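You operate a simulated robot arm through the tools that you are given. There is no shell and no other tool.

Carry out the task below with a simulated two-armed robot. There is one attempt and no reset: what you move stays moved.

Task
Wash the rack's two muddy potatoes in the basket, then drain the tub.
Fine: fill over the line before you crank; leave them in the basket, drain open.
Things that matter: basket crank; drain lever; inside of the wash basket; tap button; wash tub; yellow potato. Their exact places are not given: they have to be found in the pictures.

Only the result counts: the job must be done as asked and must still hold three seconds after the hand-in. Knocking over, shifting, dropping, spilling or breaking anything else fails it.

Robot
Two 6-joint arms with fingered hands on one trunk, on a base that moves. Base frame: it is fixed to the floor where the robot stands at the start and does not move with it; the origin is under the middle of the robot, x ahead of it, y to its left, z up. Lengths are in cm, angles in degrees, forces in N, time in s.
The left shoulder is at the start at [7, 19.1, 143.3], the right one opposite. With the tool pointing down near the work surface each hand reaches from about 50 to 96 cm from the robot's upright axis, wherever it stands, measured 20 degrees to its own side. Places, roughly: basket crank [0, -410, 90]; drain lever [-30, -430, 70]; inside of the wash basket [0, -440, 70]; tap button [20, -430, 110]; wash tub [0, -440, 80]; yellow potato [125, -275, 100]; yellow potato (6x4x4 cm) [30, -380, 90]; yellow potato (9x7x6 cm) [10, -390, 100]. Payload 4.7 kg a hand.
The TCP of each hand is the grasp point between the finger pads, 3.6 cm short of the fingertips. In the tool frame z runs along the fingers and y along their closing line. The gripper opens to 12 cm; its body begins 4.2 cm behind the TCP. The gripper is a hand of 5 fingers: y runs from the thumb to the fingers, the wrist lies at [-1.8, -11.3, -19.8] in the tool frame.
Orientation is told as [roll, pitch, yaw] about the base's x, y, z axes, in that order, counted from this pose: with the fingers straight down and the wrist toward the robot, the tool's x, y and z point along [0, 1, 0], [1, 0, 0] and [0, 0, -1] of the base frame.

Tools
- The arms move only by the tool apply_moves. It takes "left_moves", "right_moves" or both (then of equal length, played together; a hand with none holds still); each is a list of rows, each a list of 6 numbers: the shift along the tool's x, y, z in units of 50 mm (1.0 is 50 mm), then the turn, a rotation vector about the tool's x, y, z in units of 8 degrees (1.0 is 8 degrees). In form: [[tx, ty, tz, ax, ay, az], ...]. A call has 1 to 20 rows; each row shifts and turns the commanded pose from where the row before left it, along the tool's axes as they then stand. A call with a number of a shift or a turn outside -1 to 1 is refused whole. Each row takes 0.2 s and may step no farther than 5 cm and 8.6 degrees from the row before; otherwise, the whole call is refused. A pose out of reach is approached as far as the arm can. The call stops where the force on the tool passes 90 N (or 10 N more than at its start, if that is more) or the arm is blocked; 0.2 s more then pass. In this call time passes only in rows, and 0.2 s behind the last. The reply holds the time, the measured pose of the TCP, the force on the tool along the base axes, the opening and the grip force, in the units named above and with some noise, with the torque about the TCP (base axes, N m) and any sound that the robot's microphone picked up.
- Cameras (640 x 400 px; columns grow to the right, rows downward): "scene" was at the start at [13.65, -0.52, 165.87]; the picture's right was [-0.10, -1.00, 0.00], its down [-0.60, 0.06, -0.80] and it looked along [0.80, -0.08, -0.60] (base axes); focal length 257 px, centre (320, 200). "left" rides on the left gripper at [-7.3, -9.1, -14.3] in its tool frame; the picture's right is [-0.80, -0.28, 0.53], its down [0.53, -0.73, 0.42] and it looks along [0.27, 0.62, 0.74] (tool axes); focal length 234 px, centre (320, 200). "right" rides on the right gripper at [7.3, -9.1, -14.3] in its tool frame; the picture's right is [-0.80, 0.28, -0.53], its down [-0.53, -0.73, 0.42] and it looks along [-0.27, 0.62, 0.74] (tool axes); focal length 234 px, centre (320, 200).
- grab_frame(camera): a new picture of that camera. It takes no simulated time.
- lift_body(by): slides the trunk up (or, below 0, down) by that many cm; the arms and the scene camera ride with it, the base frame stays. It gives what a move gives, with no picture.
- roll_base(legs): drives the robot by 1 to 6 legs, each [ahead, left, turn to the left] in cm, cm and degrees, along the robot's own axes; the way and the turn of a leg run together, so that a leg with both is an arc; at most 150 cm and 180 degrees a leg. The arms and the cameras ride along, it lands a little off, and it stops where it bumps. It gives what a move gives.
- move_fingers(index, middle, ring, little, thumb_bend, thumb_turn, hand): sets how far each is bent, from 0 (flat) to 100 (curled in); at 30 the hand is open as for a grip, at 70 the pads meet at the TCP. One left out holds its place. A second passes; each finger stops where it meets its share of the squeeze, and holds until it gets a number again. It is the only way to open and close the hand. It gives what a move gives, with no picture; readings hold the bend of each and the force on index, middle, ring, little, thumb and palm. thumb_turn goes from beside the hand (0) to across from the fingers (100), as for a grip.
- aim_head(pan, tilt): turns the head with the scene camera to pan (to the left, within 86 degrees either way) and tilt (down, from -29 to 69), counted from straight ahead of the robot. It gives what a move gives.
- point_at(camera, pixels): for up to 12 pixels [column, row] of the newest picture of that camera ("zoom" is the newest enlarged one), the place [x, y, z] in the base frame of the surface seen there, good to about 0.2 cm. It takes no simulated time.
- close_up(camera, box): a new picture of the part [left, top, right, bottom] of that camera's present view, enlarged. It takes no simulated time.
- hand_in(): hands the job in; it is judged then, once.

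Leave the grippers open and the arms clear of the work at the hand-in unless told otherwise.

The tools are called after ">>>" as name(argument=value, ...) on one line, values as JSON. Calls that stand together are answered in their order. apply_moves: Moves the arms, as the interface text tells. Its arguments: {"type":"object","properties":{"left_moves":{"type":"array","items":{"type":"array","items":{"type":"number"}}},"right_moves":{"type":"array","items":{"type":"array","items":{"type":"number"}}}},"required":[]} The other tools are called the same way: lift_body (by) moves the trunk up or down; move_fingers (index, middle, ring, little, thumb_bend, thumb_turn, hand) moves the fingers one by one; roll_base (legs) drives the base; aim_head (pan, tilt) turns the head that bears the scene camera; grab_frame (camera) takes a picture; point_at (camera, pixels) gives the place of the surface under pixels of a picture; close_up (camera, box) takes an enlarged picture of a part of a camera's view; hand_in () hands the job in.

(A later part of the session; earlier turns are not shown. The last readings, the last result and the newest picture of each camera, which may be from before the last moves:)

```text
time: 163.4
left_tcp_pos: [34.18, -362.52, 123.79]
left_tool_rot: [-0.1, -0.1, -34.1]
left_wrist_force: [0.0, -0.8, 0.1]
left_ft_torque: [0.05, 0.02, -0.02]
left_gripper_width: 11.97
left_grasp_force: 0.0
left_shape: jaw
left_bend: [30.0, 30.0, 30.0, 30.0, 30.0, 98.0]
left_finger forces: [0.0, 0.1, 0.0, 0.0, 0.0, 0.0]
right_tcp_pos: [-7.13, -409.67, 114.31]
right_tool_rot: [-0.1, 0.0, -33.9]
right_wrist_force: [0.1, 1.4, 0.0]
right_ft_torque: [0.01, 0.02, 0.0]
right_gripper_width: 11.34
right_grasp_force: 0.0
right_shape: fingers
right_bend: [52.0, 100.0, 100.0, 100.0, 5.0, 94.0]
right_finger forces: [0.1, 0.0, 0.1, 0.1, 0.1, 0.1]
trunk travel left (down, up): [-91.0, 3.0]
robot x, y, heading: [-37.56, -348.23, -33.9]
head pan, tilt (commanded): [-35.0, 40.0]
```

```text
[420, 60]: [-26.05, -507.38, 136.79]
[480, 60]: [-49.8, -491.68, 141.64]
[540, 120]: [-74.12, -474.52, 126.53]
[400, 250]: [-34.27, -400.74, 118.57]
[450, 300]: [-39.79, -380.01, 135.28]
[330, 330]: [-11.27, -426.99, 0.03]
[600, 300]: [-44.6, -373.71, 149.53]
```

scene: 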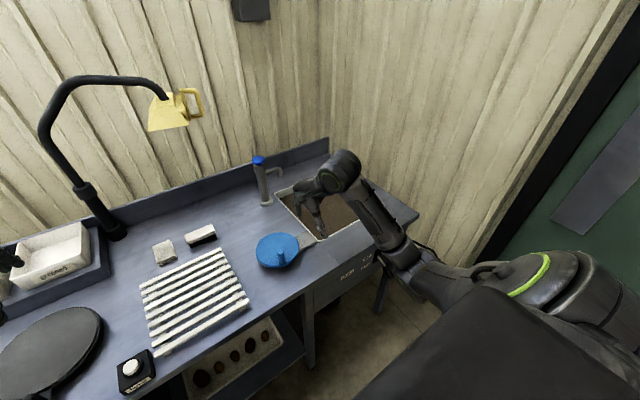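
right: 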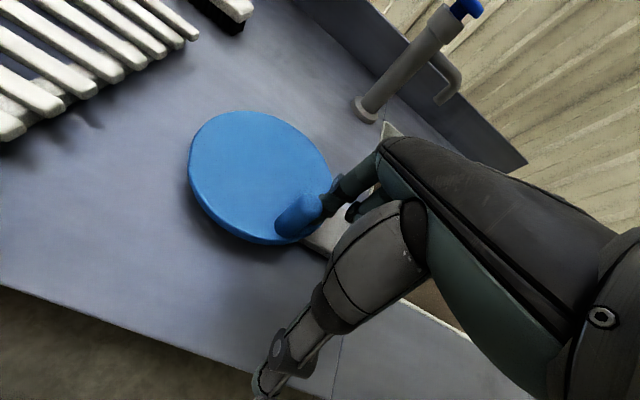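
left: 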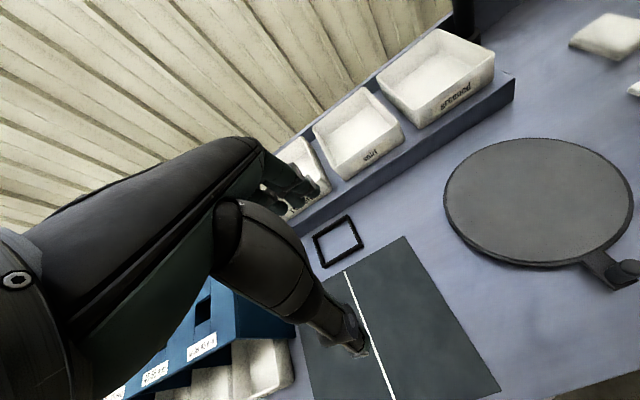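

The wall is at 77 cm from the planned stance, so there's room. I'll back up 13 cm and strafe right 48 cm to stand in front of the drain lever.

>>> roll_base(legs=[[-13, 0, 0], [0, -48, 0]])

>>> aim_head(pan=-15, tilt=50)

>>> grab_frame(camera="scene")

>>> grab_frame(camera="right")

```text
time: 167.2
left_tcp_pos: [-3.65, -395.51, 123.68]
left_tool_rot: [-0.1, -0.1, -34.0]
left_wrist_force: [0.0, 1.1, 0.2]
left_ft_torque: [-0.04, 0.03, 0.01]
left_gripper_width: 11.99
left_grasp_force: 0.0
left_shape: jaw
left_bend: [30.0, 30.0, 30.0, 30.0, 30.0, 98.0]
left_finger forces: [0.0, 0.0, 0.0, 0.0, 0.0, 0.0]
right_tcp_pos: [-44.84, -442.6, 114.3]
right_tool_rot: [-0.1, -0.1, -33.7]
right_wrist_force: [-0.4, 0.6, -0.5]
right_ft_torque: [0.03, 0.0, 0.01]
right_gripper_width: 11.33
right_grasp_force: 0.0
right_shape: fingers
right_bend: [52.0, 100.0, 100.0, 100.0, 5.0, 94.0]
right_finger forces: [0.1, 0.1, 0.0, 0.1, 0.1, 0.1]
trunk travel left (down, up): [-91.0, 3.0]
robot x, y, heading: [-75.42, -381.91, -33.7]
head pan, tilt (commanded): [-35.0, 40.0]
```

```text
time: 168.0
left_tcp_pos: [-3.77, -395.41, 123.76]
left_tool_rot: [0.0, 0.0, -34.0]
left_wrist_force: [0.4, 0.1, -0.5]
left_ft_torque: [0.05, -0.03, 0.02]
left_gripper_width: 11.96
left_grasp_force: 0.1
left_shape: jaw
left_bend: [30.0, 30.0, 30.0, 30.0, 30.0, 98.0]
left_finger forces: [0.1, 0.1, 0.0, 0.0, 0.0, 0.1]
right_tcp_pos: [-44.85, -442.79, 114.4]
right_tool_rot: [0.1, 0.0, -33.7]
right_wrist_force: [-0.2, 0.0, 1.2]
right_ft_torque: [0.03, 0.01, -0.02]
right_gripper_width: 11.32
right_grasp_force: 0.0
right_shape: fingers
right_bend: [52.0, 100.0, 100.0, 100.0, 5.0, 94.0]
right_finger forces: [0.0, 0.0, 0.0, 0.1, 0.0, 0.0]
trunk travel left (down, up): [-91.0, 3.0]
robot x, y, heading: [-75.6, -381.48, -34.2]
head pan, tilt (commanded): [-15.0, 50.0]
```

```text
taken
```

scene: 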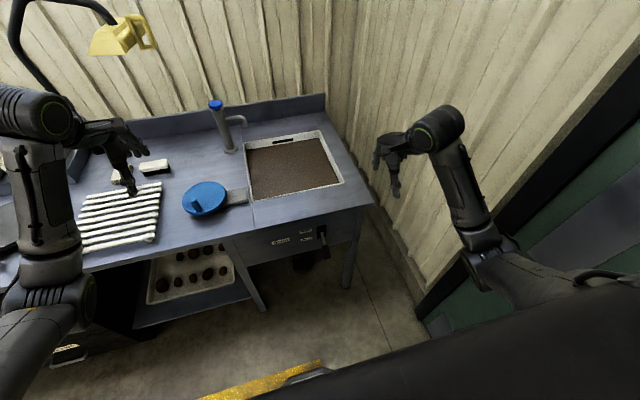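

```text
taken
```

right: 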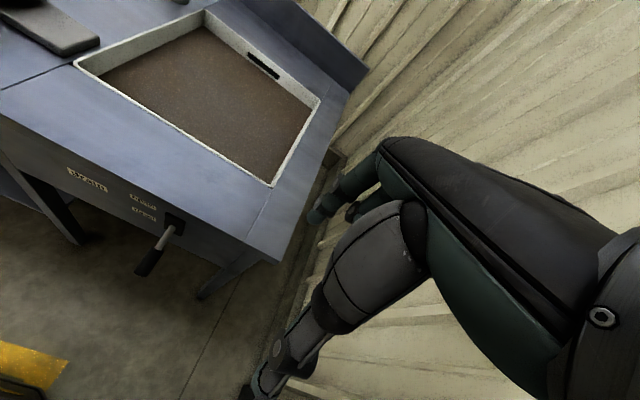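

I'm well placed: the lever is at (155,250) in the wrist view. I'll measure it closely.

>>> close_up(camera="right", box=[100, 170, 260, 300])

>>> point_at(camera="zoom", pixels=[[290, 170], [265, 215], [240, 250], [215, 290], [195, 325], [185, 345], [300, 150], [275, 240], [230, 320]])

>>> close_up(camera="scene", box=[260, 205, 370, 285])

```text
3.08 times, centred on (180, 235) of right
```

zoom: 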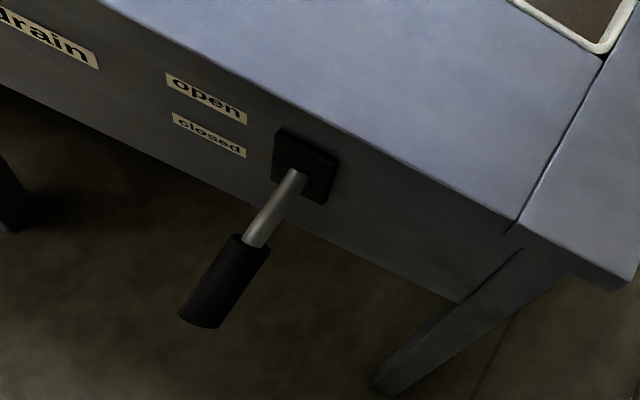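

```text
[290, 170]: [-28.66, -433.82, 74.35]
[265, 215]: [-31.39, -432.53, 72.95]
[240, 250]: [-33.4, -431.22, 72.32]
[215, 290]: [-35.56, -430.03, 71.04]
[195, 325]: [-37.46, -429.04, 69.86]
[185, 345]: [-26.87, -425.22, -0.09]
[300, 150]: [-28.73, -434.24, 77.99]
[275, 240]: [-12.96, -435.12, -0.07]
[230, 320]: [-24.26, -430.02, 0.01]
```

```text
5.00 times, centred on (315, 245) of scene
```

zoom: 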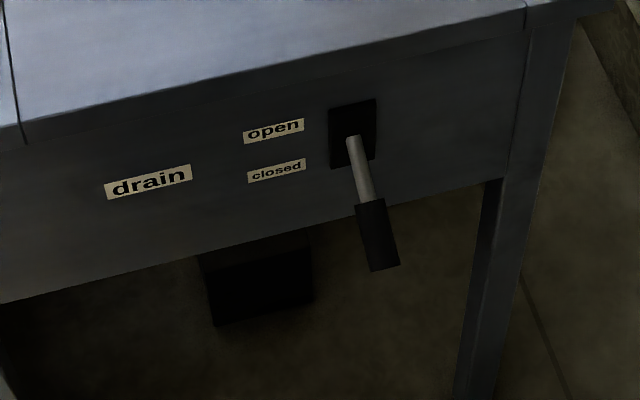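

The lever's black grip runs from (-33,-431.5,72.4) to its tip (-37.8,-428.9,69.5). I'll turn the thumb out sideways as a horizontal hook with the fingers curled away, and measure where it lies relative to the TCP.

>>> move_fingers(hand="right", index=100, middle=100, ring=100, little=100, thumb_bend=0, thumb_turn=0)

>>> grab_frame(camera="right")

>>> close_up(camera="scene", box=[340, 90, 480, 220])

```text
time: 169.0
left_tcp_pos: [-3.81, -395.5, 123.78]
left_tool_rot: [0.1, -0.1, -33.8]
left_wrist_force: [-0.1, -0.2, -0.2]
left_ft_torque: [0.01, -0.02, 0.0]
left_gripper_width: 11.95
left_grasp_force: 0.1
left_shape: jaw
left_bend: [30.0, 30.0, 30.0, 30.0, 30.0, 98.0]
left_finger forces: [0.0, 0.1, 0.0, 0.0, 0.1, 0.1]
right_tcp_pos: [-44.77, -442.71, 114.34]
right_tool_rot: [0.0, 0.0, -33.8]
right_wrist_force: [-0.1, 0.1, 0.0]
right_ft_torque: [0.0, -0.02, 0.03]
right_gripper_width: 12.06
right_grasp_force: 0.1
right_shape: fingers
right_bend: [100.0, 100.0, 100.0, 100.0, 0.0, 0.0]
right_finger forces: [0.1, 0.0, 0.1, 0.1, 0.1, 0.0]
trunk travel left (down, up): [-91.0, 3.0]
robot x, y, heading: [-75.85, -381.67, -33.8]
head pan, tilt (commanded): [-15.0, 50.0]
```

```text
taken
```

right: 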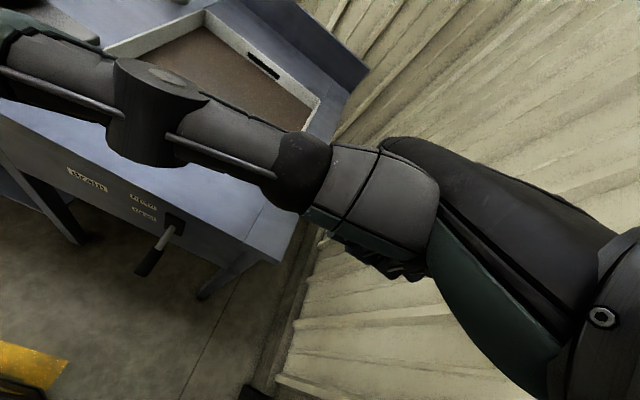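

```text
3.08 times, centred on (410, 155) of scene
```

zoom: 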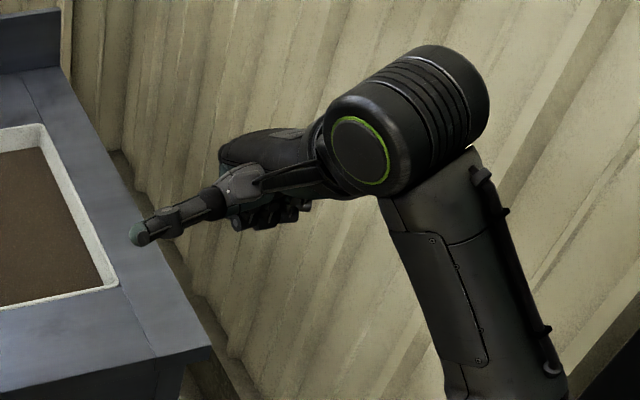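

>>> point_at(camera="zoom", pixels=[[140, 233], [155, 230], [175, 222], [205, 205], [240, 185], [270, 215], [245, 215], [290, 210], [280, 155], [230, 150]])

>>> point_at(camera="right", pixels=[[60, 70], [150, 110], [230, 150], [300, 180], [370, 200], [390, 270], [20, 55], [155, 75]])

```text
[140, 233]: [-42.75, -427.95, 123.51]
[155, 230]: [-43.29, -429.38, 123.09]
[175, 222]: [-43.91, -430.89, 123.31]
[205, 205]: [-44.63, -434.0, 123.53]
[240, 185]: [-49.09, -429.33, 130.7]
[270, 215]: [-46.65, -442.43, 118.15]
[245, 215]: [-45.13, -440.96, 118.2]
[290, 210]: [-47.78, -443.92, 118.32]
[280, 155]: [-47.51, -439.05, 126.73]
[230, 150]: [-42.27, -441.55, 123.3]
```

```text
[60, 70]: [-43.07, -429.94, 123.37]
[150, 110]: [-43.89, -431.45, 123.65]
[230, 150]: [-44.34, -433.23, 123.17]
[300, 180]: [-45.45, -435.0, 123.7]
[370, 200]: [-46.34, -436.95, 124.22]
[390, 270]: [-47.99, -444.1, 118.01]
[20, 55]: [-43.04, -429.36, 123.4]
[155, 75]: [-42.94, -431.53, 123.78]
```

The thumb bar lies 8.6 cm above TCP level and 4–6.5 cm behind it, pointing left. If I yaw the hand 25° clockwise, the thumb points straight left of the TCP, keeping the fist clear of the panel. First I'll lower the trunk 15 cm, then back the hand off and yaw it.

>>> lift_body(by=-15)

>>> apply_moves(right_moves=[[0.27, -0.6, 0, 0, 0, 0], [0.27, -0.6, 0, 0, 0, 0], [0.26, -0.6, 0, 0, 0, 0], [0, 0, 0, 0, 0, 1.0], [0, 0, 0, 0, 0, 1.0], [0, 0, 0, 0, 0, 1.0], [0, 0, 0, 0, 0, 0.12]])

>>> grab_frame(camera="scene")

>>> grab_frame(camera="right")

```text
time: 170.8
left_tcp_pos: [-3.73, -395.49, 108.65]
left_tool_rot: [0.0, -0.1, -33.9]
left_wrist_force: [-0.1, 0.5, -0.4]
left_ft_torque: [0.01, 0.03, -0.01]
left_gripper_width: 11.97
left_grasp_force: 0.1
left_shape: jaw
left_bend: [30.0, 30.0, 30.0, 30.0, 30.0, 98.0]
left_finger forces: [0.0, 0.1, 0.1, 0.0, 0.0, 0.0]
right_tcp_pos: [-44.95, -442.65, 99.36]
right_tool_rot: [-0.1, -0.1, -33.7]
right_wrist_force: [-0.8, -0.3, -0.3]
right_ft_torque: [-0.02, 0.02, -0.01]
right_gripper_width: 12.06
right_grasp_force: 0.0
right_shape: fingers
right_bend: [100.0, 100.0, 100.0, 100.0, 0.0, 0.0]
right_finger forces: [0.0, 0.0, 0.0, 0.0, 0.0, 0.0]
trunk travel left (down, up): [-76.0, 18.0]
robot x, y, heading: [-75.51, -381.88, -34.0]
head pan, tilt (commanded): [-15.0, 50.0]
```

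```text
time: 172.4
left_tcp_pos: [-3.81, -395.47, 108.79]
left_tool_rot: [0.0, -0.1, -33.9]
left_wrist_force: [-1.1, -0.5, -0.3]
left_ft_torque: [0.0, 0.0, 0.02]
left_gripper_width: 11.99
left_grasp_force: 0.2
left_shape: jaw
left_bend: [30.0, 30.0, 30.0, 30.0, 30.0, 98.0]
left_finger forces: [0.0, 0.1, 0.0, 0.0, 0.1, 0.1]
right_tcp_pos: [-50.07, -437.64, 94.47]
right_tool_rot: [0.0, -0.3, -58.8]
right_wrist_force: [-0.9, 0.2, 0.6]
right_ft_torque: [0.01, -0.01, -0.02]
right_gripper_width: 12.08
right_grasp_force: 0.0
right_shape: fingers
right_bend: [100.0, 100.0, 100.0, 100.0, 0.0, 0.0]
right_finger forces: [0.1, 0.0, 0.1, 0.0, 0.1, 0.0]
right hand out of reach, approached as far as the arm can: row 3, 4, 5, 6
trunk travel left (down, up): [-76.0, 18.0]
robot x, y, heading: [-75.14, -382.1, -33.8]
head pan, tilt (commanded): [-15.0, 50.0]
```

```text
taken
```

scene: 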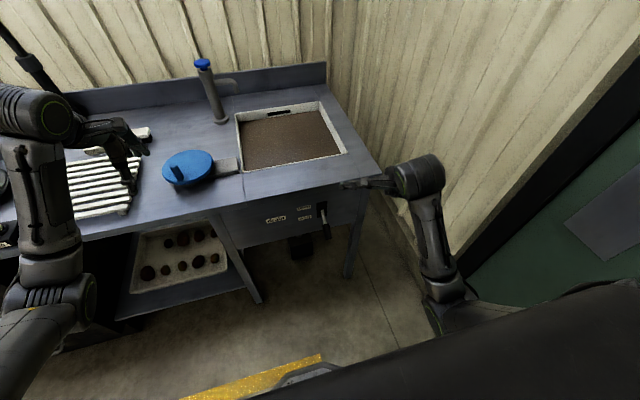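

```text
taken
```

right: 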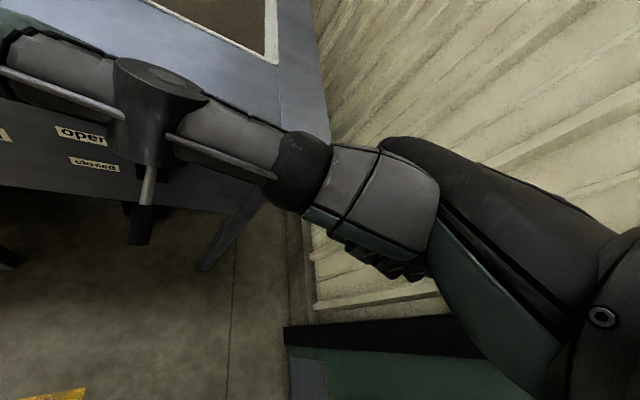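

The yaw worked and the thumb points left in front of the lever. I'll shift 4 cm left and descend in stages, staying in front of the lever tip.

>>> apply_moves(right_moves=[[0.36, -0.16, 0.3, 0, 0, 0], [0.36, -0.16, 0.5, 0, 0, 0], [0, 0, 0.9, 0, 0, 0], [0, 0, 0.9, 0, 0, 0]])

>>> grab_frame(camera="scene")

>>> grab_frame(camera="right")

```text
time: 173.4
left_tcp_pos: [-3.76, -395.39, 108.73]
left_tool_rot: [0.0, -0.1, -33.9]
left_wrist_force: [-0.5, 0.2, 0.5]
left_ft_torque: [0.03, 0.03, 0.01]
left_gripper_width: 12.0
left_grasp_force: 0.0
left_shape: jaw
left_bend: [30.0, 30.0, 30.0, 30.0, 30.0, 98.0]
left_finger forces: [0.1, 0.1, 0.1, 0.1, 0.0, 0.1]
right_tcp_pos: [-47.91, -434.49, 81.95]
right_tool_rot: [-0.1, -0.1, -58.7]
right_wrist_force: [-0.1, -0.3, 0.4]
right_ft_torque: [0.02, -0.03, -0.02]
right_gripper_width: 12.03
right_grasp_force: 0.1
right_shape: fingers
right_bend: [100.0, 100.0, 100.0, 100.0, 0.0, 0.0]
right_finger forces: [0.0, 0.0, 0.0, 0.0, 0.0, 0.1]
trunk travel left (down, up): [-76.0, 18.0]
robot x, y, heading: [-75.6, -381.7, -33.6]
head pan, tilt (commanded): [-15.0, 50.0]
```

```text
taken
```

scene: 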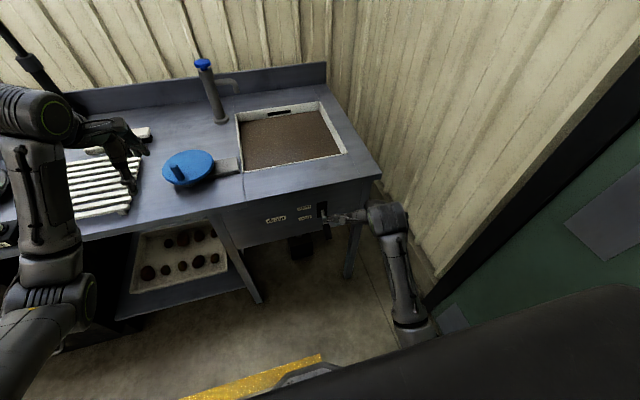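

```text
taken
```

right: 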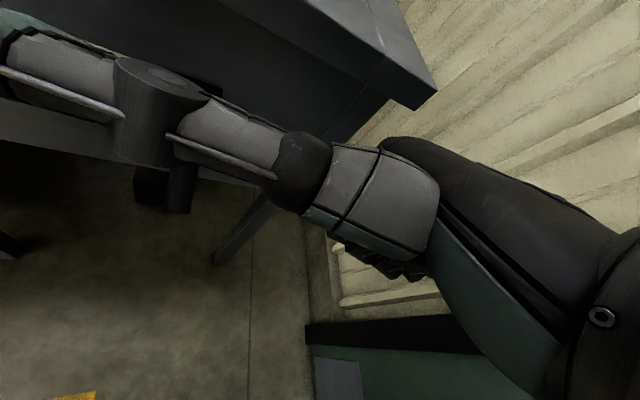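

Going well: the hand is at z 82, in front of the bench edge. I'll go down another 22 cm and check.

>>> apply_moves(right_moves=[[0, 0, 0.9, 0, 0, 0], [0, 0, 0.9, 0, 0, 0], [0, 0, 0.9, 0, 0, 0], [0, 0, 0.9, 0, 0, 0], [0, 0, 0.9, 0, 0, 0]])

>>> grab_frame(camera="right")

>>> close_up(camera="scene", box=[270, 180, 430, 310])

```text
time: 174.6
left_tcp_pos: [-3.75, -395.61, 108.61]
left_tool_rot: [0.1, -0.1, -33.9]
left_wrist_force: [-1.2, 0.9, -0.5]
left_ft_torque: [0.02, -0.01, 0.01]
left_gripper_width: 11.98
left_grasp_force: 0.1
left_shape: jaw
left_bend: [30.0, 30.0, 30.0, 30.0, 30.0, 98.0]
left_finger forces: [0.1, 0.0, 0.0, 0.0, 0.0, 0.1]
right_tcp_pos: [-47.72, -434.31, 58.97]
right_tool_rot: [-0.1, -0.1, -58.6]
right_wrist_force: [0.4, 0.5, 1.2]
right_ft_torque: [0.01, 0.01, 0.04]
right_gripper_width: 12.06
right_grasp_force: 0.1
right_shape: fingers
right_bend: [100.0, 100.0, 100.0, 100.0, 0.0, 0.0]
right_finger forces: [0.0, 0.1, 0.0, 0.0, 0.0, 0.1]
trunk travel left (down, up): [-76.0, 18.0]
robot x, y, heading: [-75.36, -381.66, -33.5]
head pan, tilt (commanded): [-15.0, 50.0]
```

```text
taken
```

right: 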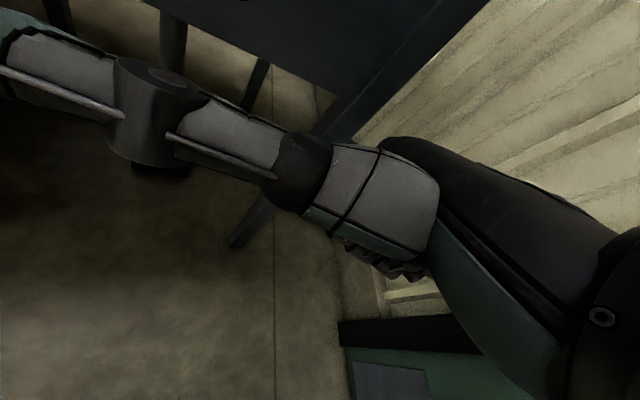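

```text
3.08 times, centred on (350, 245) of scene
```

zoom: 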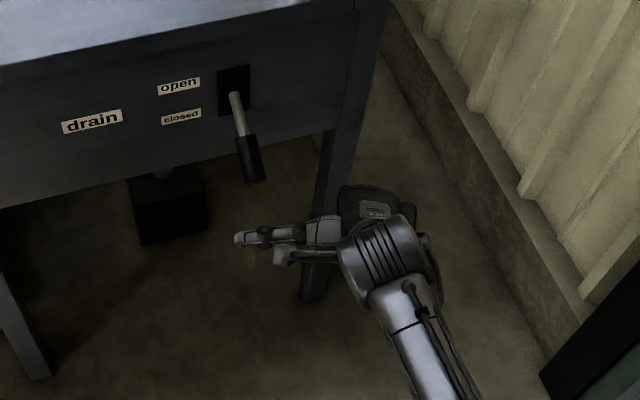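

The thumb now points left below and in front of the lever's grip. I'll measure both.

>>> point_at(camera="zoom", pixels=[[240, 238], [262, 233], [285, 233], [310, 225], [256, 178], [246, 145], [238, 110], [370, 205], [400, 200], [285, 255], [345, 195]])

```text
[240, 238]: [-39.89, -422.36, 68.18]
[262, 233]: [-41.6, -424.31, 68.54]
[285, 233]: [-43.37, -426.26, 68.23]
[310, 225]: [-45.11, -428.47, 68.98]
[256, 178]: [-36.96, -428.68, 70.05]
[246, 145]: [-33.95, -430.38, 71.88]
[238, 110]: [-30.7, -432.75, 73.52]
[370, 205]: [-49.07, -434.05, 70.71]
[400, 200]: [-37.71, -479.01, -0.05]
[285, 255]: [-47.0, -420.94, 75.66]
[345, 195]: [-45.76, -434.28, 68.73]
```

The thumb's top surface is at z 68.5 and the grip's underside is about 67.9. I'll lower 2 cm, then move 7 cm toward the panel so the thumb passes under the grip.

>>> apply_moves(right_moves=[[0, 0, 0.42, 0, 0, 0], [0.2, 0.42, 0, 0, 0, 0], [0.2, 0.43, 0, 0, 0, 0], [0.19, 0.42, 0, 0, 0, 0]])

>>> close_up(camera="scene", box=[270, 180, 430, 310])

>>> grab_frame(camera="right")

```text
time: 175.6
left_tcp_pos: [-3.67, -395.49, 108.65]
left_tool_rot: [0.0, 0.0, -34.0]
left_wrist_force: [-0.5, 0.0, -0.5]
left_ft_torque: [-0.03, 0.03, 0.03]
left_gripper_width: 11.94
left_grasp_force: 0.0
left_shape: jaw
left_bend: [30.0, 30.0, 30.0, 30.0, 30.0, 98.0]
left_finger forces: [0.0, 0.1, 0.0, 0.0, 0.0, 0.1]
right_tcp_pos: [-42.08, -438.39, 56.75]
right_tool_rot: [-0.2, 0.0, -58.7]
right_wrist_force: [-0.3, 0.3, 0.4]
right_ft_torque: [-0.04, 0.0, 0.0]
right_gripper_width: 12.07
right_grasp_force: 0.1
right_shape: fingers
right_bend: [100.0, 100.0, 100.0, 100.0, 0.0, 0.0]
right_finger forces: [0.0, 0.1, 0.0, 0.0, 0.0, 0.0]
trunk travel left (down, up): [-76.0, 18.0]
robot x, y, heading: [-75.27, -381.56, -34.0]
head pan, tilt (commanded): [-15.0, 50.0]
```

```text
3.08 times, centred on (350, 245) of scene
```

zoom: 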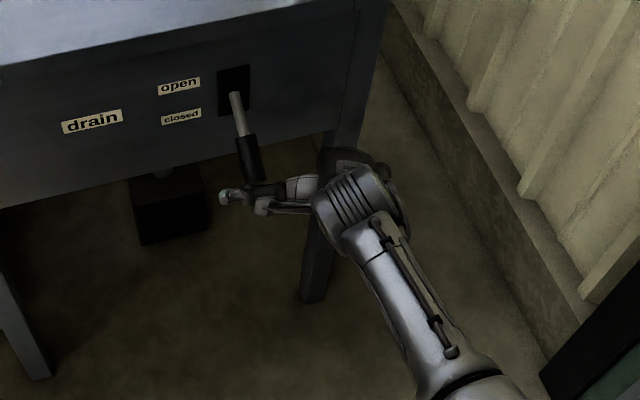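

```text
taken
```

right: 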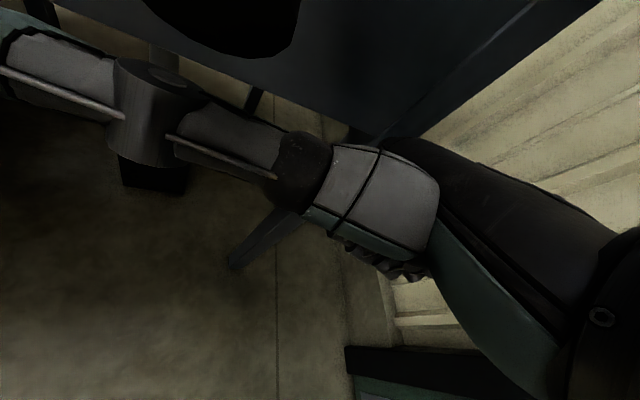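

The thumb is under the grip's end. I'll raise slowly and watch the force.

>>> apply_moves(right_moves=[[0, 0, -0.3, 0, 0, 0], [0, 0, -0.3, 0, 0, 0], [0, 0, -0.2, 0, 0, 0]])

>>> close_up(camera="scene", box=[270, 180, 430, 310])

```text
time: 176.4
left_tcp_pos: [-3.73, -395.56, 108.72]
left_tool_rot: [-0.1, -0.1, -33.9]
left_wrist_force: [0.2, 0.8, 0.2]
left_ft_torque: [0.0, 0.02, 0.01]
left_gripper_width: 11.92
left_grasp_force: 0.0
left_shape: jaw
left_bend: [30.0, 30.0, 30.0, 30.0, 30.0, 98.0]
left_finger forces: [0.1, 0.0, 0.0, 0.0, 0.0, 0.0]
right_tcp_pos: [-41.95, -438.31, 60.93]
right_tool_rot: [0.0, -0.1, -58.7]
right_wrist_force: [0.1, -0.4, -4.6]
right_ft_torque: [-0.33, 0.19, 0.06]
right_gripper_width: 11.91
right_grasp_force: 2.2
right_shape: fingers
right_bend: [100.0, 100.0, 100.0, 100.0, 1.0, 1.0]
right_finger forces: [0.0, 0.0, 0.1, 0.1, 4.0, 0.1]
trunk travel left (down, up): [-76.0, 18.0]
robot x, y, heading: [-75.75, -382.2, -33.8]
head pan, tilt (commanded): [-15.0, 50.0]
```

```text
3.08 times, centred on (350, 245) of scene
```

zoom: 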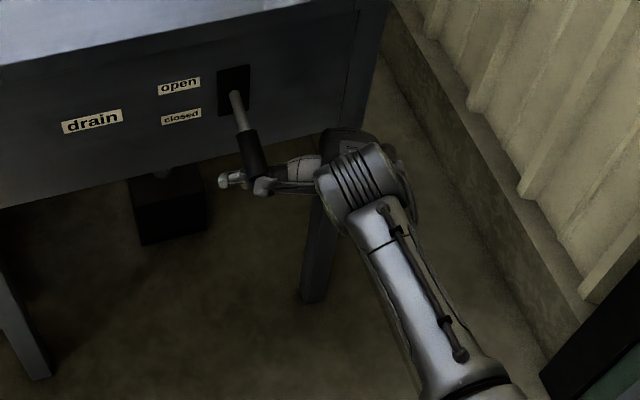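

The thumb lifts the lever with about 4 N. I'll continue up 8 cm in steps.

>>> apply_moves(right_moves=[[0, 0, -0.3, 0, 0, 0], [0, 0, -0.3, 0, 0, 0], [0, 0, -0.3, 0, 0, 0], [0, 0, -0.3, 0, 0, 0], [0, 0, -0.3, 0, 0, 0]])

>>> close_up(camera="scene", box=[230, 100, 430, 310])

```text
time: 177.6
left_tcp_pos: [-3.67, -395.57, 108.59]
left_tool_rot: [0.0, 0.0, -33.9]
left_wrist_force: [-0.3, -0.6, -0.3]
left_ft_torque: [-0.06, 0.02, -0.02]
left_gripper_width: 11.97
left_grasp_force: 0.0
left_shape: jaw
left_bend: [30.0, 30.0, 30.0, 30.0, 30.0, 98.0]
left_finger forces: [0.1, 0.1, 0.0, 0.0, 0.0, 0.1]
right_tcp_pos: [-41.94, -438.22, 68.45]
right_tool_rot: [-0.3, 0.2, -58.7]
right_wrist_force: [-0.6, 1.1, -8.9]
right_ft_torque: [-0.82, 0.37, 0.15]
right_gripper_width: 11.86
right_grasp_force: 4.2
right_shape: fingers
right_bend: [100.0, 100.0, 100.0, 100.0, 2.0, 3.0]
right_finger forces: [0.0, 0.1, 0.1, 0.0, 7.9, 0.0]
trunk travel left (down, up): [-76.0, 18.0]
robot x, y, heading: [-75.83, -381.88, -33.9]
head pan, tilt (commanded): [-15.0, 50.0]
```

```text
1.90 times, centred on (330, 205) of scene
```

zoom: 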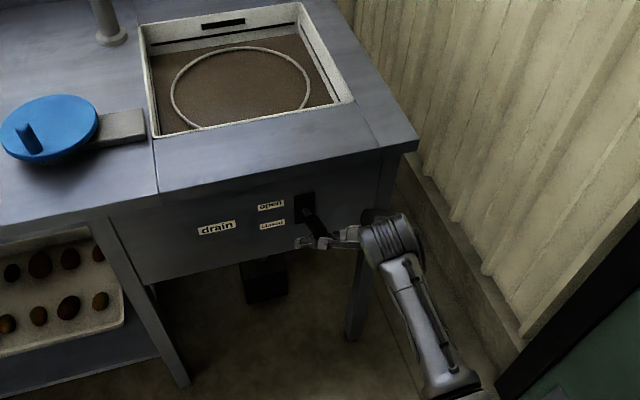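

The tub is draining: the basket rim is showing. I'll check the lever's angle and raise a little more to its stop.

>>> apply_moves(right_moves=[[0, 0, -0.2, 0, 0, 0], [0, 0, -0.2, 0, 0, 0]])

>>> close_up(camera="scene", box=[290, 180, 370, 240])

>>> point_at(camera="zoom", pixels=[[320, 200], [290, 170], [270, 220], [300, 230], [330, 220]])

```text
time: 178.2
left_tcp_pos: [-3.52, -395.65, 108.54]
left_tool_rot: [0.1, 0.0, -33.9]
left_wrist_force: [-1.2, 0.6, 0.5]
left_ft_torque: [0.01, 0.02, 0.01]
left_gripper_width: 11.96
left_grasp_force: 0.2
left_shape: jaw
left_bend: [30.0, 30.0, 30.0, 30.0, 30.0, 98.0]
left_finger forces: [0.0, 0.0, 0.1, 0.1, 0.0, 0.0]
right_tcp_pos: [-41.82, -438.38, 70.25]
right_tool_rot: [-0.2, 0.3, -58.8]
right_wrist_force: [3.1, -1.4, -26.4]
right_ft_torque: [-2.19, 1.65, -0.29]
right_gripper_width: 11.12
right_grasp_force: 10.5
right_shape: fingers
right_bend: [100.0, 100.0, 100.0, 100.0, 7.0, 13.0]
right_finger forces: [0.0, 0.0, 0.1, 0.0, 21.8, 0.1]
trunk travel left (down, up): [-76.0, 18.0]
robot x, y, heading: [-75.31, -381.47, -33.9]
head pan, tilt (commanded): [-15.0, 50.0]
```

```text
6.67 times, centred on (330, 210) of scene
```

zoom: 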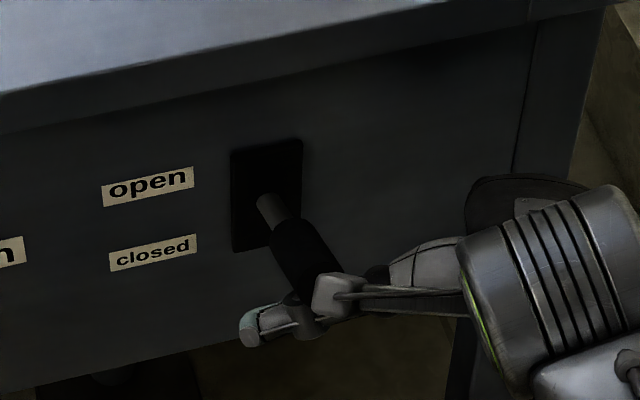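

```text
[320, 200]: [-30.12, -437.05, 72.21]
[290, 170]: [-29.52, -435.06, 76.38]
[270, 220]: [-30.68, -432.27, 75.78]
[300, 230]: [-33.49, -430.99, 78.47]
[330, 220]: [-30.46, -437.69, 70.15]
```

26 N now: the lever is against its upper stop, with the grip at z ≈ 78.5. I'll lower the thumb a little and check that the lever stays up.

>>> apply_moves(right_moves=[[0, 0, 0.3, 0, 0, 0], [0, 0, 0.4, 0, 0, 0], [0, 0, 0.4, 0, 0, 0]])

>>> close_up(camera="scene", box=[290, 180, 370, 240])

>>> close_up(camera="scene", box=[220, 80, 380, 180])

```text
time: 179.0
left_tcp_pos: [-3.74, -395.55, 108.68]
left_tool_rot: [0.1, -0.2, -33.8]
left_wrist_force: [-0.1, -0.3, 0.3]
left_ft_torque: [-0.03, 0.0, 0.01]
left_gripper_width: 11.96
left_grasp_force: 0.0
left_shape: jaw
left_bend: [30.0, 30.0, 30.0, 30.0, 30.0, 98.0]
left_finger forces: [0.0, 0.0, 0.1, 0.1, 0.0, 0.0]
right_tcp_pos: [-42.0, -438.32, 64.99]
right_tool_rot: [0.1, -0.1, -58.6]
right_wrist_force: [0.2, 0.1, 1.3]
right_ft_torque: [0.03, 0.0, -0.02]
right_gripper_width: 12.08
right_grasp_force: 0.1
right_shape: fingers
right_bend: [100.0, 100.0, 100.0, 100.0, 0.0, 0.0]
right_finger forces: [0.0, 0.0, 0.1, 0.0, 0.0, 0.0]
trunk travel left (down, up): [-76.0, 18.0]
robot x, y, heading: [-75.48, -381.7, -33.8]
head pan, tilt (commanded): [-15.0, 50.0]
```

```text
6.67 times, centred on (330, 210) of scene
```

zoom: 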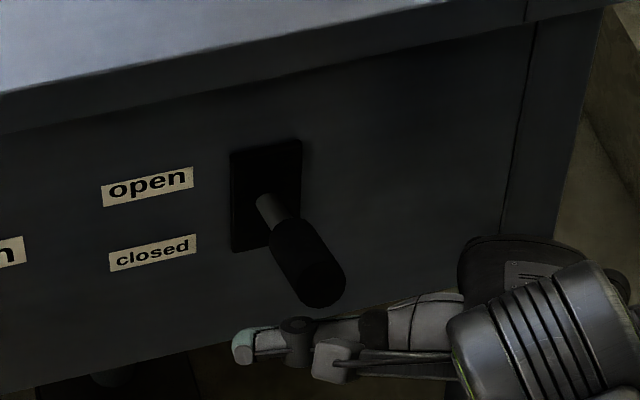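

```text
4.00 times, centred on (300, 130) of scene
```

zoom: 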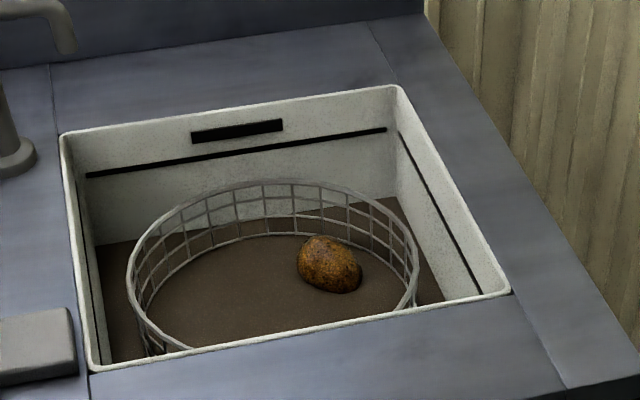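

The lever stays up at "open" and the water is falling. The big potato appears, now golden instead of dark brown. I'll back the hand away from the lever (down a little, then away), then watch the draining.

>>> apply_moves(right_moves=[[0, 0, 0.5, 0, 0, 0], [-0.25, -0.5, 0.3, 0, 0, 0], [-0.25, -0.5, 0, 0, 0, 0], [-0.2, -0.4, 0, 0, 0, 0], [0, 0, 0, 0, 0, 0], [0, 0, 0, 0, 0, 0]])

>>> close_up(camera="scene", box=[220, 80, 380, 180])

>>> close_up(camera="scene", box=[270, 180, 430, 310])

```text
time: 180.4
left_tcp_pos: [-3.8, -395.48, 108.63]
left_tool_rot: [0.0, -0.1, -34.0]
left_wrist_force: [-0.4, 0.7, 0.2]
left_ft_torque: [0.02, -0.01, 0.02]
left_gripper_width: 12.02
left_grasp_force: 0.0
left_shape: jaw
left_bend: [30.0, 30.0, 30.0, 30.0, 30.0, 98.0]
left_finger forces: [0.0, 0.1, 0.1, 0.0, 0.0, 0.0]
right_tcp_pos: [-48.61, -434.41, 60.97]
right_tool_rot: [0.0, -0.1, -58.8]
right_wrist_force: [0.3, -0.3, 0.6]
right_ft_torque: [0.01, -0.02, 0.01]
right_gripper_width: 12.06
right_grasp_force: 0.0
right_shape: fingers
right_bend: [100.0, 100.0, 100.0, 100.0, 0.0, 0.0]
right_finger forces: [0.0, 0.1, 0.1, 0.0, 0.0, 0.1]
trunk travel left (down, up): [-76.0, 18.0]
robot x, y, heading: [-75.46, -381.65, -33.9]
head pan, tilt (commanded): [-15.0, 50.0]
```

```text
4.00 times, centred on (300, 130) of scene
```

zoom: 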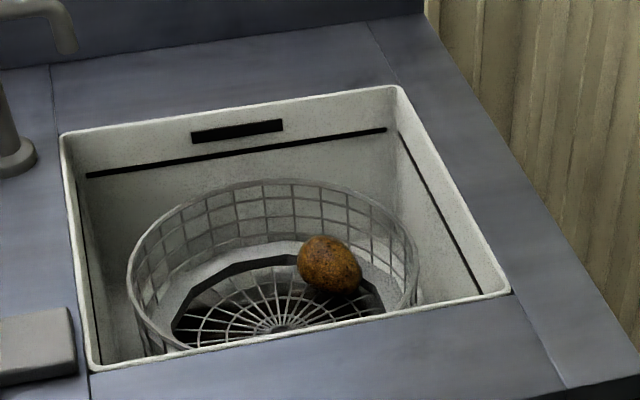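

```text
3.08 times, centred on (350, 245) of scene
```

zoom: 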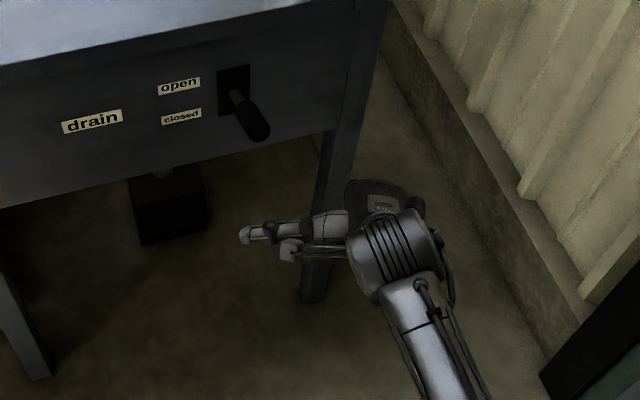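

The tub is drained and the lever stays open. The small potato isn't visible from this low angle; it may be behind the near rim. I'll raise the hand straight up, then the trunk, for a better look.

>>> apply_moves(right_moves=[[-0.2, -0.3, -0.6, 0, 0, 0], [0, 0, -0.9, 0, 0, 0], [0, 0, -0.9, 0, 0, 0], [0, 0, -0.9, 0, 0, 0], [0, 0, -0.9, 0, 0, 0], [0, 0, -0.9, 0, 0, 0], [0, 0, -0.9, 0, 0, 0], [0, 0, -0.9, 0, 0, 0]])

>>> lift_body(by=17)

>>> grab_frame(camera="scene")

>>> close_up(camera="scene", box=[220, 100, 360, 220])

```text
time: 182.2
left_tcp_pos: [-3.63, -395.41, 108.53]
left_tool_rot: [0.0, -0.1, -34.0]
left_wrist_force: [0.0, -0.1, 0.7]
left_ft_torque: [-0.01, -0.01, 0.0]
left_gripper_width: 11.97
left_grasp_force: 0.0
left_shape: jaw
left_bend: [30.0, 30.0, 30.0, 30.0, 30.0, 98.0]
left_finger forces: [0.0, 0.1, 0.0, 0.0, 0.1, 0.1]
right_tcp_pos: [-49.53, -433.36, 94.29]
right_tool_rot: [-0.1, -0.2, -58.7]
right_wrist_force: [0.0, -0.6, 1.4]
right_ft_torque: [-0.01, 0.02, 0.0]
right_gripper_width: 12.07
right_grasp_force: 0.1
right_shape: fingers
right_bend: [100.0, 100.0, 100.0, 100.0, 0.0, 0.0]
right_finger forces: [0.0, 0.0, 0.0, 0.0, 0.1, 0.0]
right hand out of reach, approached as far as the arm can: row 8
trunk travel left (down, up): [-76.0, 18.0]
robot x, y, heading: [-75.37, -381.85, -33.9]
head pan, tilt (commanded): [-15.0, 50.0]
```

```text
time: 184.1
left_tcp_pos: [-3.58, -395.46, 125.69]
left_tool_rot: [0.1, -0.1, -33.9]
left_wrist_force: [-0.1, -0.1, -0.5]
left_ft_torque: [0.0, 0.0, 0.01]
left_gripper_width: 11.96
left_grasp_force: 0.0
left_shape: jaw
left_bend: [30.0, 30.0, 30.0, 30.0, 30.0, 98.0]
left_finger forces: [0.0, 0.0, 0.0, 0.0, 0.1, 0.0]
right_tcp_pos: [-49.5, -433.37, 111.23]
right_tool_rot: [0.0, -0.3, -58.7]
right_wrist_force: [-0.1, 0.6, 0.5]
right_ft_torque: [0.01, -0.01, -0.02]
right_gripper_width: 12.06
right_grasp_force: 0.1
right_shape: fingers
right_bend: [100.0, 100.0, 100.0, 100.0, 0.0, 0.0]
right_finger forces: [0.1, 0.0, 0.0, 0.0, 0.0, 0.1]
trunk travel left (down, up): [-93.0, 1.0]
robot x, y, heading: [-75.43, -381.85, -34.2]
head pan, tilt (commanded): [-15.0, 50.0]
```

```text
taken
```

scene: 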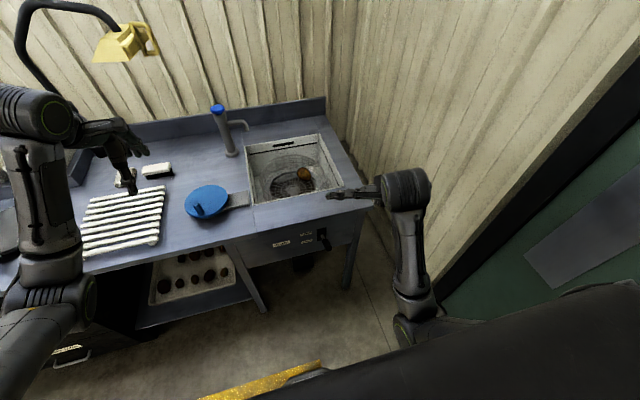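

```text
3.33 times, centred on (290, 160) of scene
```

zoom: 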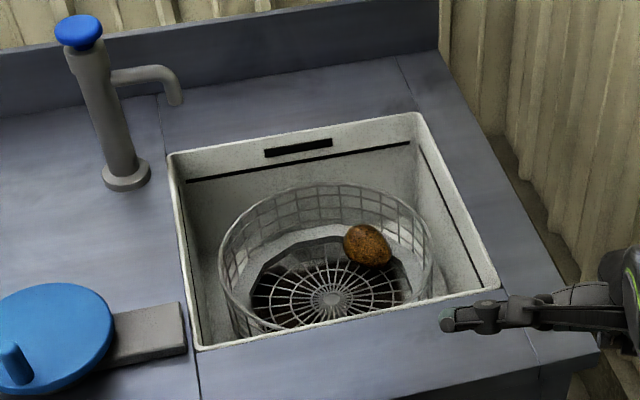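

I can see the big potato at the far right of the basket; the small one may be hidden behind the near mesh. I'll return the hand to a normal open pose, un-yaw it, and move it over the tub to look in with the wrist camera.

>>> move_fingers(hand="right", index=30, middle=30, ring=30, little=30, thumb_bend=30, thumb_turn=98)

>>> apply_moves(right_moves=[[0, 0.5, -0.4, 0, 0, -1.0], [0, 0.5, -0.4, 0, 0, -1.0], [0, 0.5, -0.4, 0, 0, -1.0], [0, 0.8, 0, 0, 0, -0.1], [0, 0.8, 0, 0, 0, 0], [0, 0.8, 0, 0, 0, 0]])

>>> grab_frame(camera="right")

>>> grab_frame(camera="scene")

```text
time: 185.1
left_tcp_pos: [-3.7, -395.48, 125.71]
left_tool_rot: [-0.1, -0.1, -33.8]
left_wrist_force: [-0.8, -0.4, 0.2]
left_ft_torque: [-0.03, -0.01, 0.03]
left_gripper_width: 11.98
left_grasp_force: 0.1
left_shape: jaw
left_bend: [30.0, 30.0, 30.0, 30.0, 30.0, 98.0]
left_finger forces: [0.0, 0.0, 0.1, 0.1, 0.1, 0.0]
right_tcp_pos: [-49.56, -433.44, 111.21]
right_tool_rot: [-0.1, -0.3, -58.7]
right_wrist_force: [0.7, 0.1, 0.2]
right_ft_torque: [0.01, 0.05, 0.03]
right_gripper_width: 12.29
right_grasp_force: 0.0
right_shape: fingers
right_bend: [30.0, 30.0, 30.0, 30.0, 30.0, 96.0]
right_finger forces: [0.0, 0.0, 0.0, 0.1, 0.0, 0.0]
trunk travel left (down, up): [-93.0, 1.0]
robot x, y, heading: [-75.52, -381.7, -33.5]
head pan, tilt (commanded): [-15.0, 50.0]
```

```text
time: 186.5
left_tcp_pos: [-3.58, -395.51, 125.66]
left_tool_rot: [-0.1, 0.0, -33.9]
left_wrist_force: [0.2, -0.2, 0.8]
left_ft_torque: [0.02, 0.03, -0.02]
left_gripper_width: 11.96
left_grasp_force: 0.0
left_shape: jaw
left_bend: [30.0, 30.0, 30.0, 30.0, 30.0, 98.0]
left_finger forces: [0.0, 0.1, 0.1, 0.1, 0.1, 0.0]
right_tcp_pos: [-34.67, -446.41, 116.32]
right_tool_rot: [-0.1, -0.1, -33.8]
right_wrist_force: [-0.5, -0.8, 0.6]
right_ft_torque: [0.0, 0.0, 0.02]
right_gripper_width: 12.27
right_grasp_force: 0.1
right_shape: fingers
right_bend: [30.0, 30.0, 30.0, 30.0, 30.0, 96.0]
right_finger forces: [0.0, 0.1, 0.1, 0.0, 0.0, 0.0]
right hand out of reach, approached as far as the arm can: row 1
trunk travel left (down, up): [-93.0, 1.0]
robot x, y, heading: [-75.65, -381.34, -33.7]
head pan, tilt (commanded): [-15.0, 50.0]
```

```text
taken
```

right: 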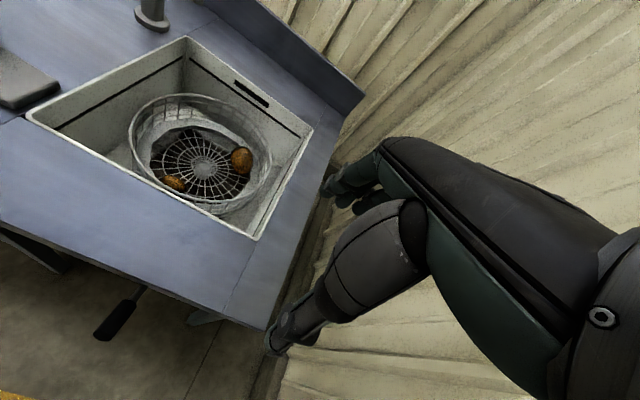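

```text
taken
```

scene: 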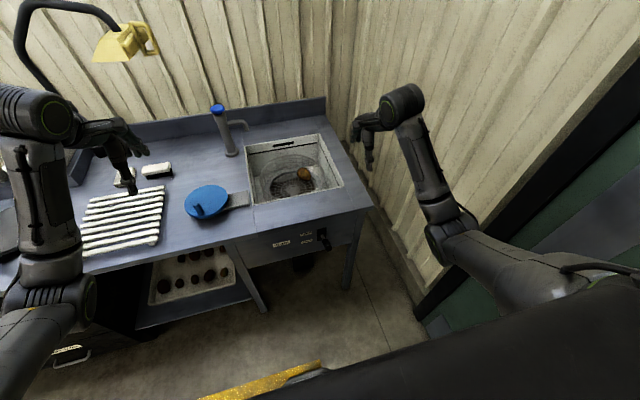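

Both potatoes are in the basket. I'll enlarge to judge whether they're clean.

>>> close_up(camera="right", box=[120, 90, 280, 220])

>>> close_up(camera="right", box=[215, 135, 265, 185])

>>> close_up(camera="right", box=[150, 160, 200, 200])

>>> close_up(camera="right", box=[80, 270, 200, 350])

```text
3.08 times, centred on (200, 155) of right
```

zoom: 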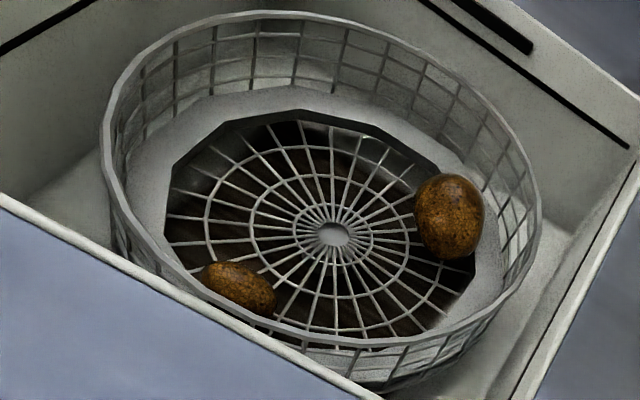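

```text
8.00 times, centred on (240, 160) of right
```

zoom: 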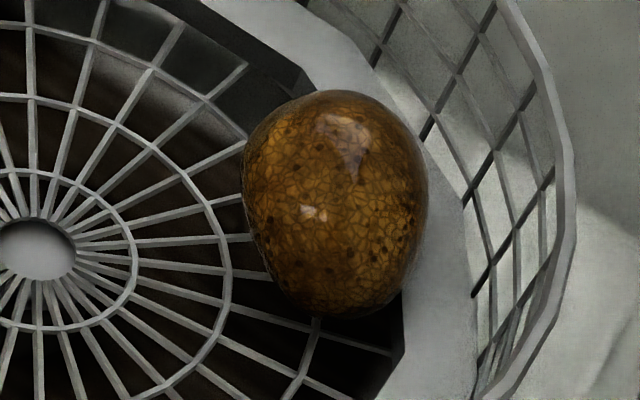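

```text
10.00 times, centred on (175, 180) of right
```

zoom: 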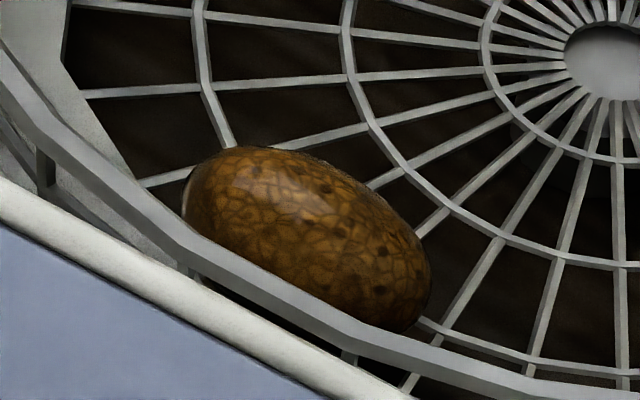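

```text
5.00 times, centred on (140, 310) of right
```

zoom: 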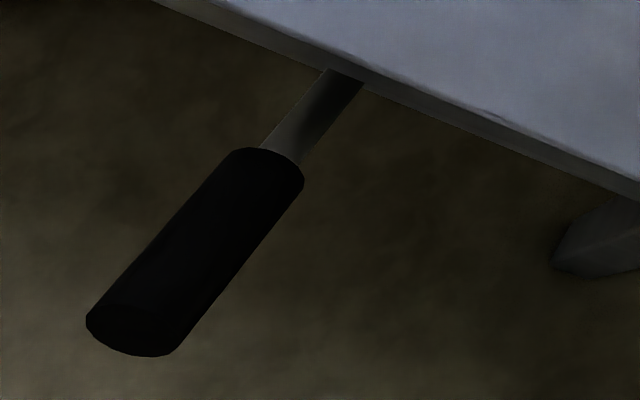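

The mud patches are gone: the skin is shiny and evenly coloured. The recess under the basket floor looks dark brown, maybe the last muddy water still running out. I'll measure it and give it a moment.

>>> aim_head(pan=60, tilt=15)

>>> grab_frame(camera="scene")

>>> close_up(camera="right", box=[120, 90, 280, 220])

>>> point_at(camera="zoom", pixels=[[330, 160], [240, 180], [190, 215], [150, 160], [330, 270], [400, 300], [60, 200], [280, 140], [450, 215], [240, 285]])

```text
time: 188.0
left_tcp_pos: [-3.74, -395.45, 125.66]
left_tool_rot: [0.0, -0.1, -33.9]
left_wrist_force: [-0.4, 0.1, 0.3]
left_ft_torque: [-0.04, 0.0, 0.0]
left_gripper_width: 11.95
left_grasp_force: 0.0
left_shape: jaw
left_bend: [30.0, 30.0, 30.0, 30.0, 30.0, 98.0]
left_finger forces: [0.0, 0.1, 0.0, 0.0, 0.1, 0.0]
right_tcp_pos: [-34.92, -446.27, 116.41]
right_tool_rot: [0.0, -0.3, -34.0]
right_wrist_force: [-0.4, -0.1, -0.1]
right_ft_torque: [-0.02, 0.03, 0.01]
right_gripper_width: 12.26
right_grasp_force: 0.1
right_shape: fingers
right_bend: [30.0, 30.0, 30.0, 30.0, 30.0, 96.0]
right_finger forces: [0.0, 0.0, 0.0, 0.0, 0.0, 0.0]
trunk travel left (down, up): [-93.0, 1.0]
robot x, y, heading: [-75.71, -381.81, -34.1]
head pan, tilt (commanded): [60.0, 15.0]
```

```text
taken
```

scene: 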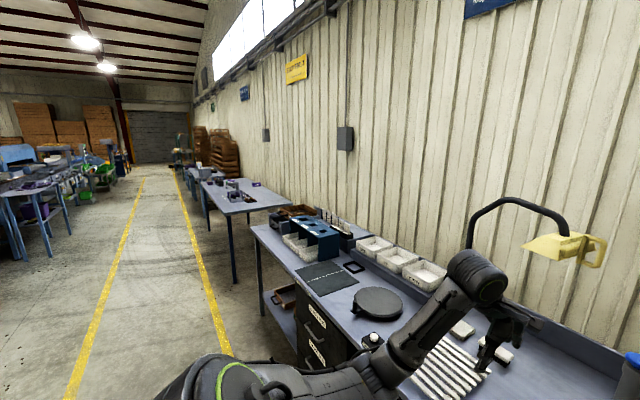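

```text
3.08 times, centred on (200, 155) of right
```

zoom: 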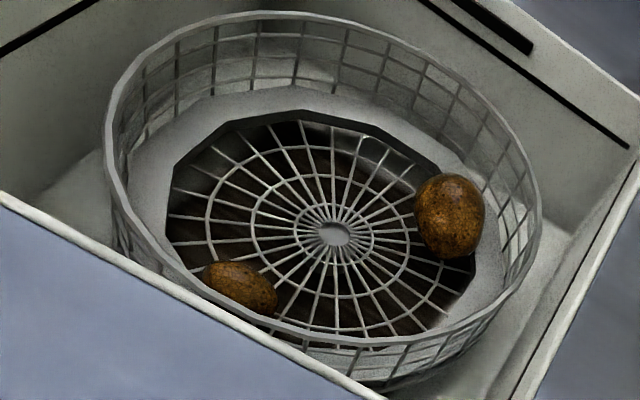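

```text
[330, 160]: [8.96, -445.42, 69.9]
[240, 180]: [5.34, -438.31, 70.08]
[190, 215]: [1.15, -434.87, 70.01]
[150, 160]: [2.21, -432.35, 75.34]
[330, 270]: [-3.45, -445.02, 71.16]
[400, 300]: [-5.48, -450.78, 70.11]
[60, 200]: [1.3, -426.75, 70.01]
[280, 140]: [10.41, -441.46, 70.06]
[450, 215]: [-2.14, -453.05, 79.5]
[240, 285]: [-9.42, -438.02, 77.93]
```

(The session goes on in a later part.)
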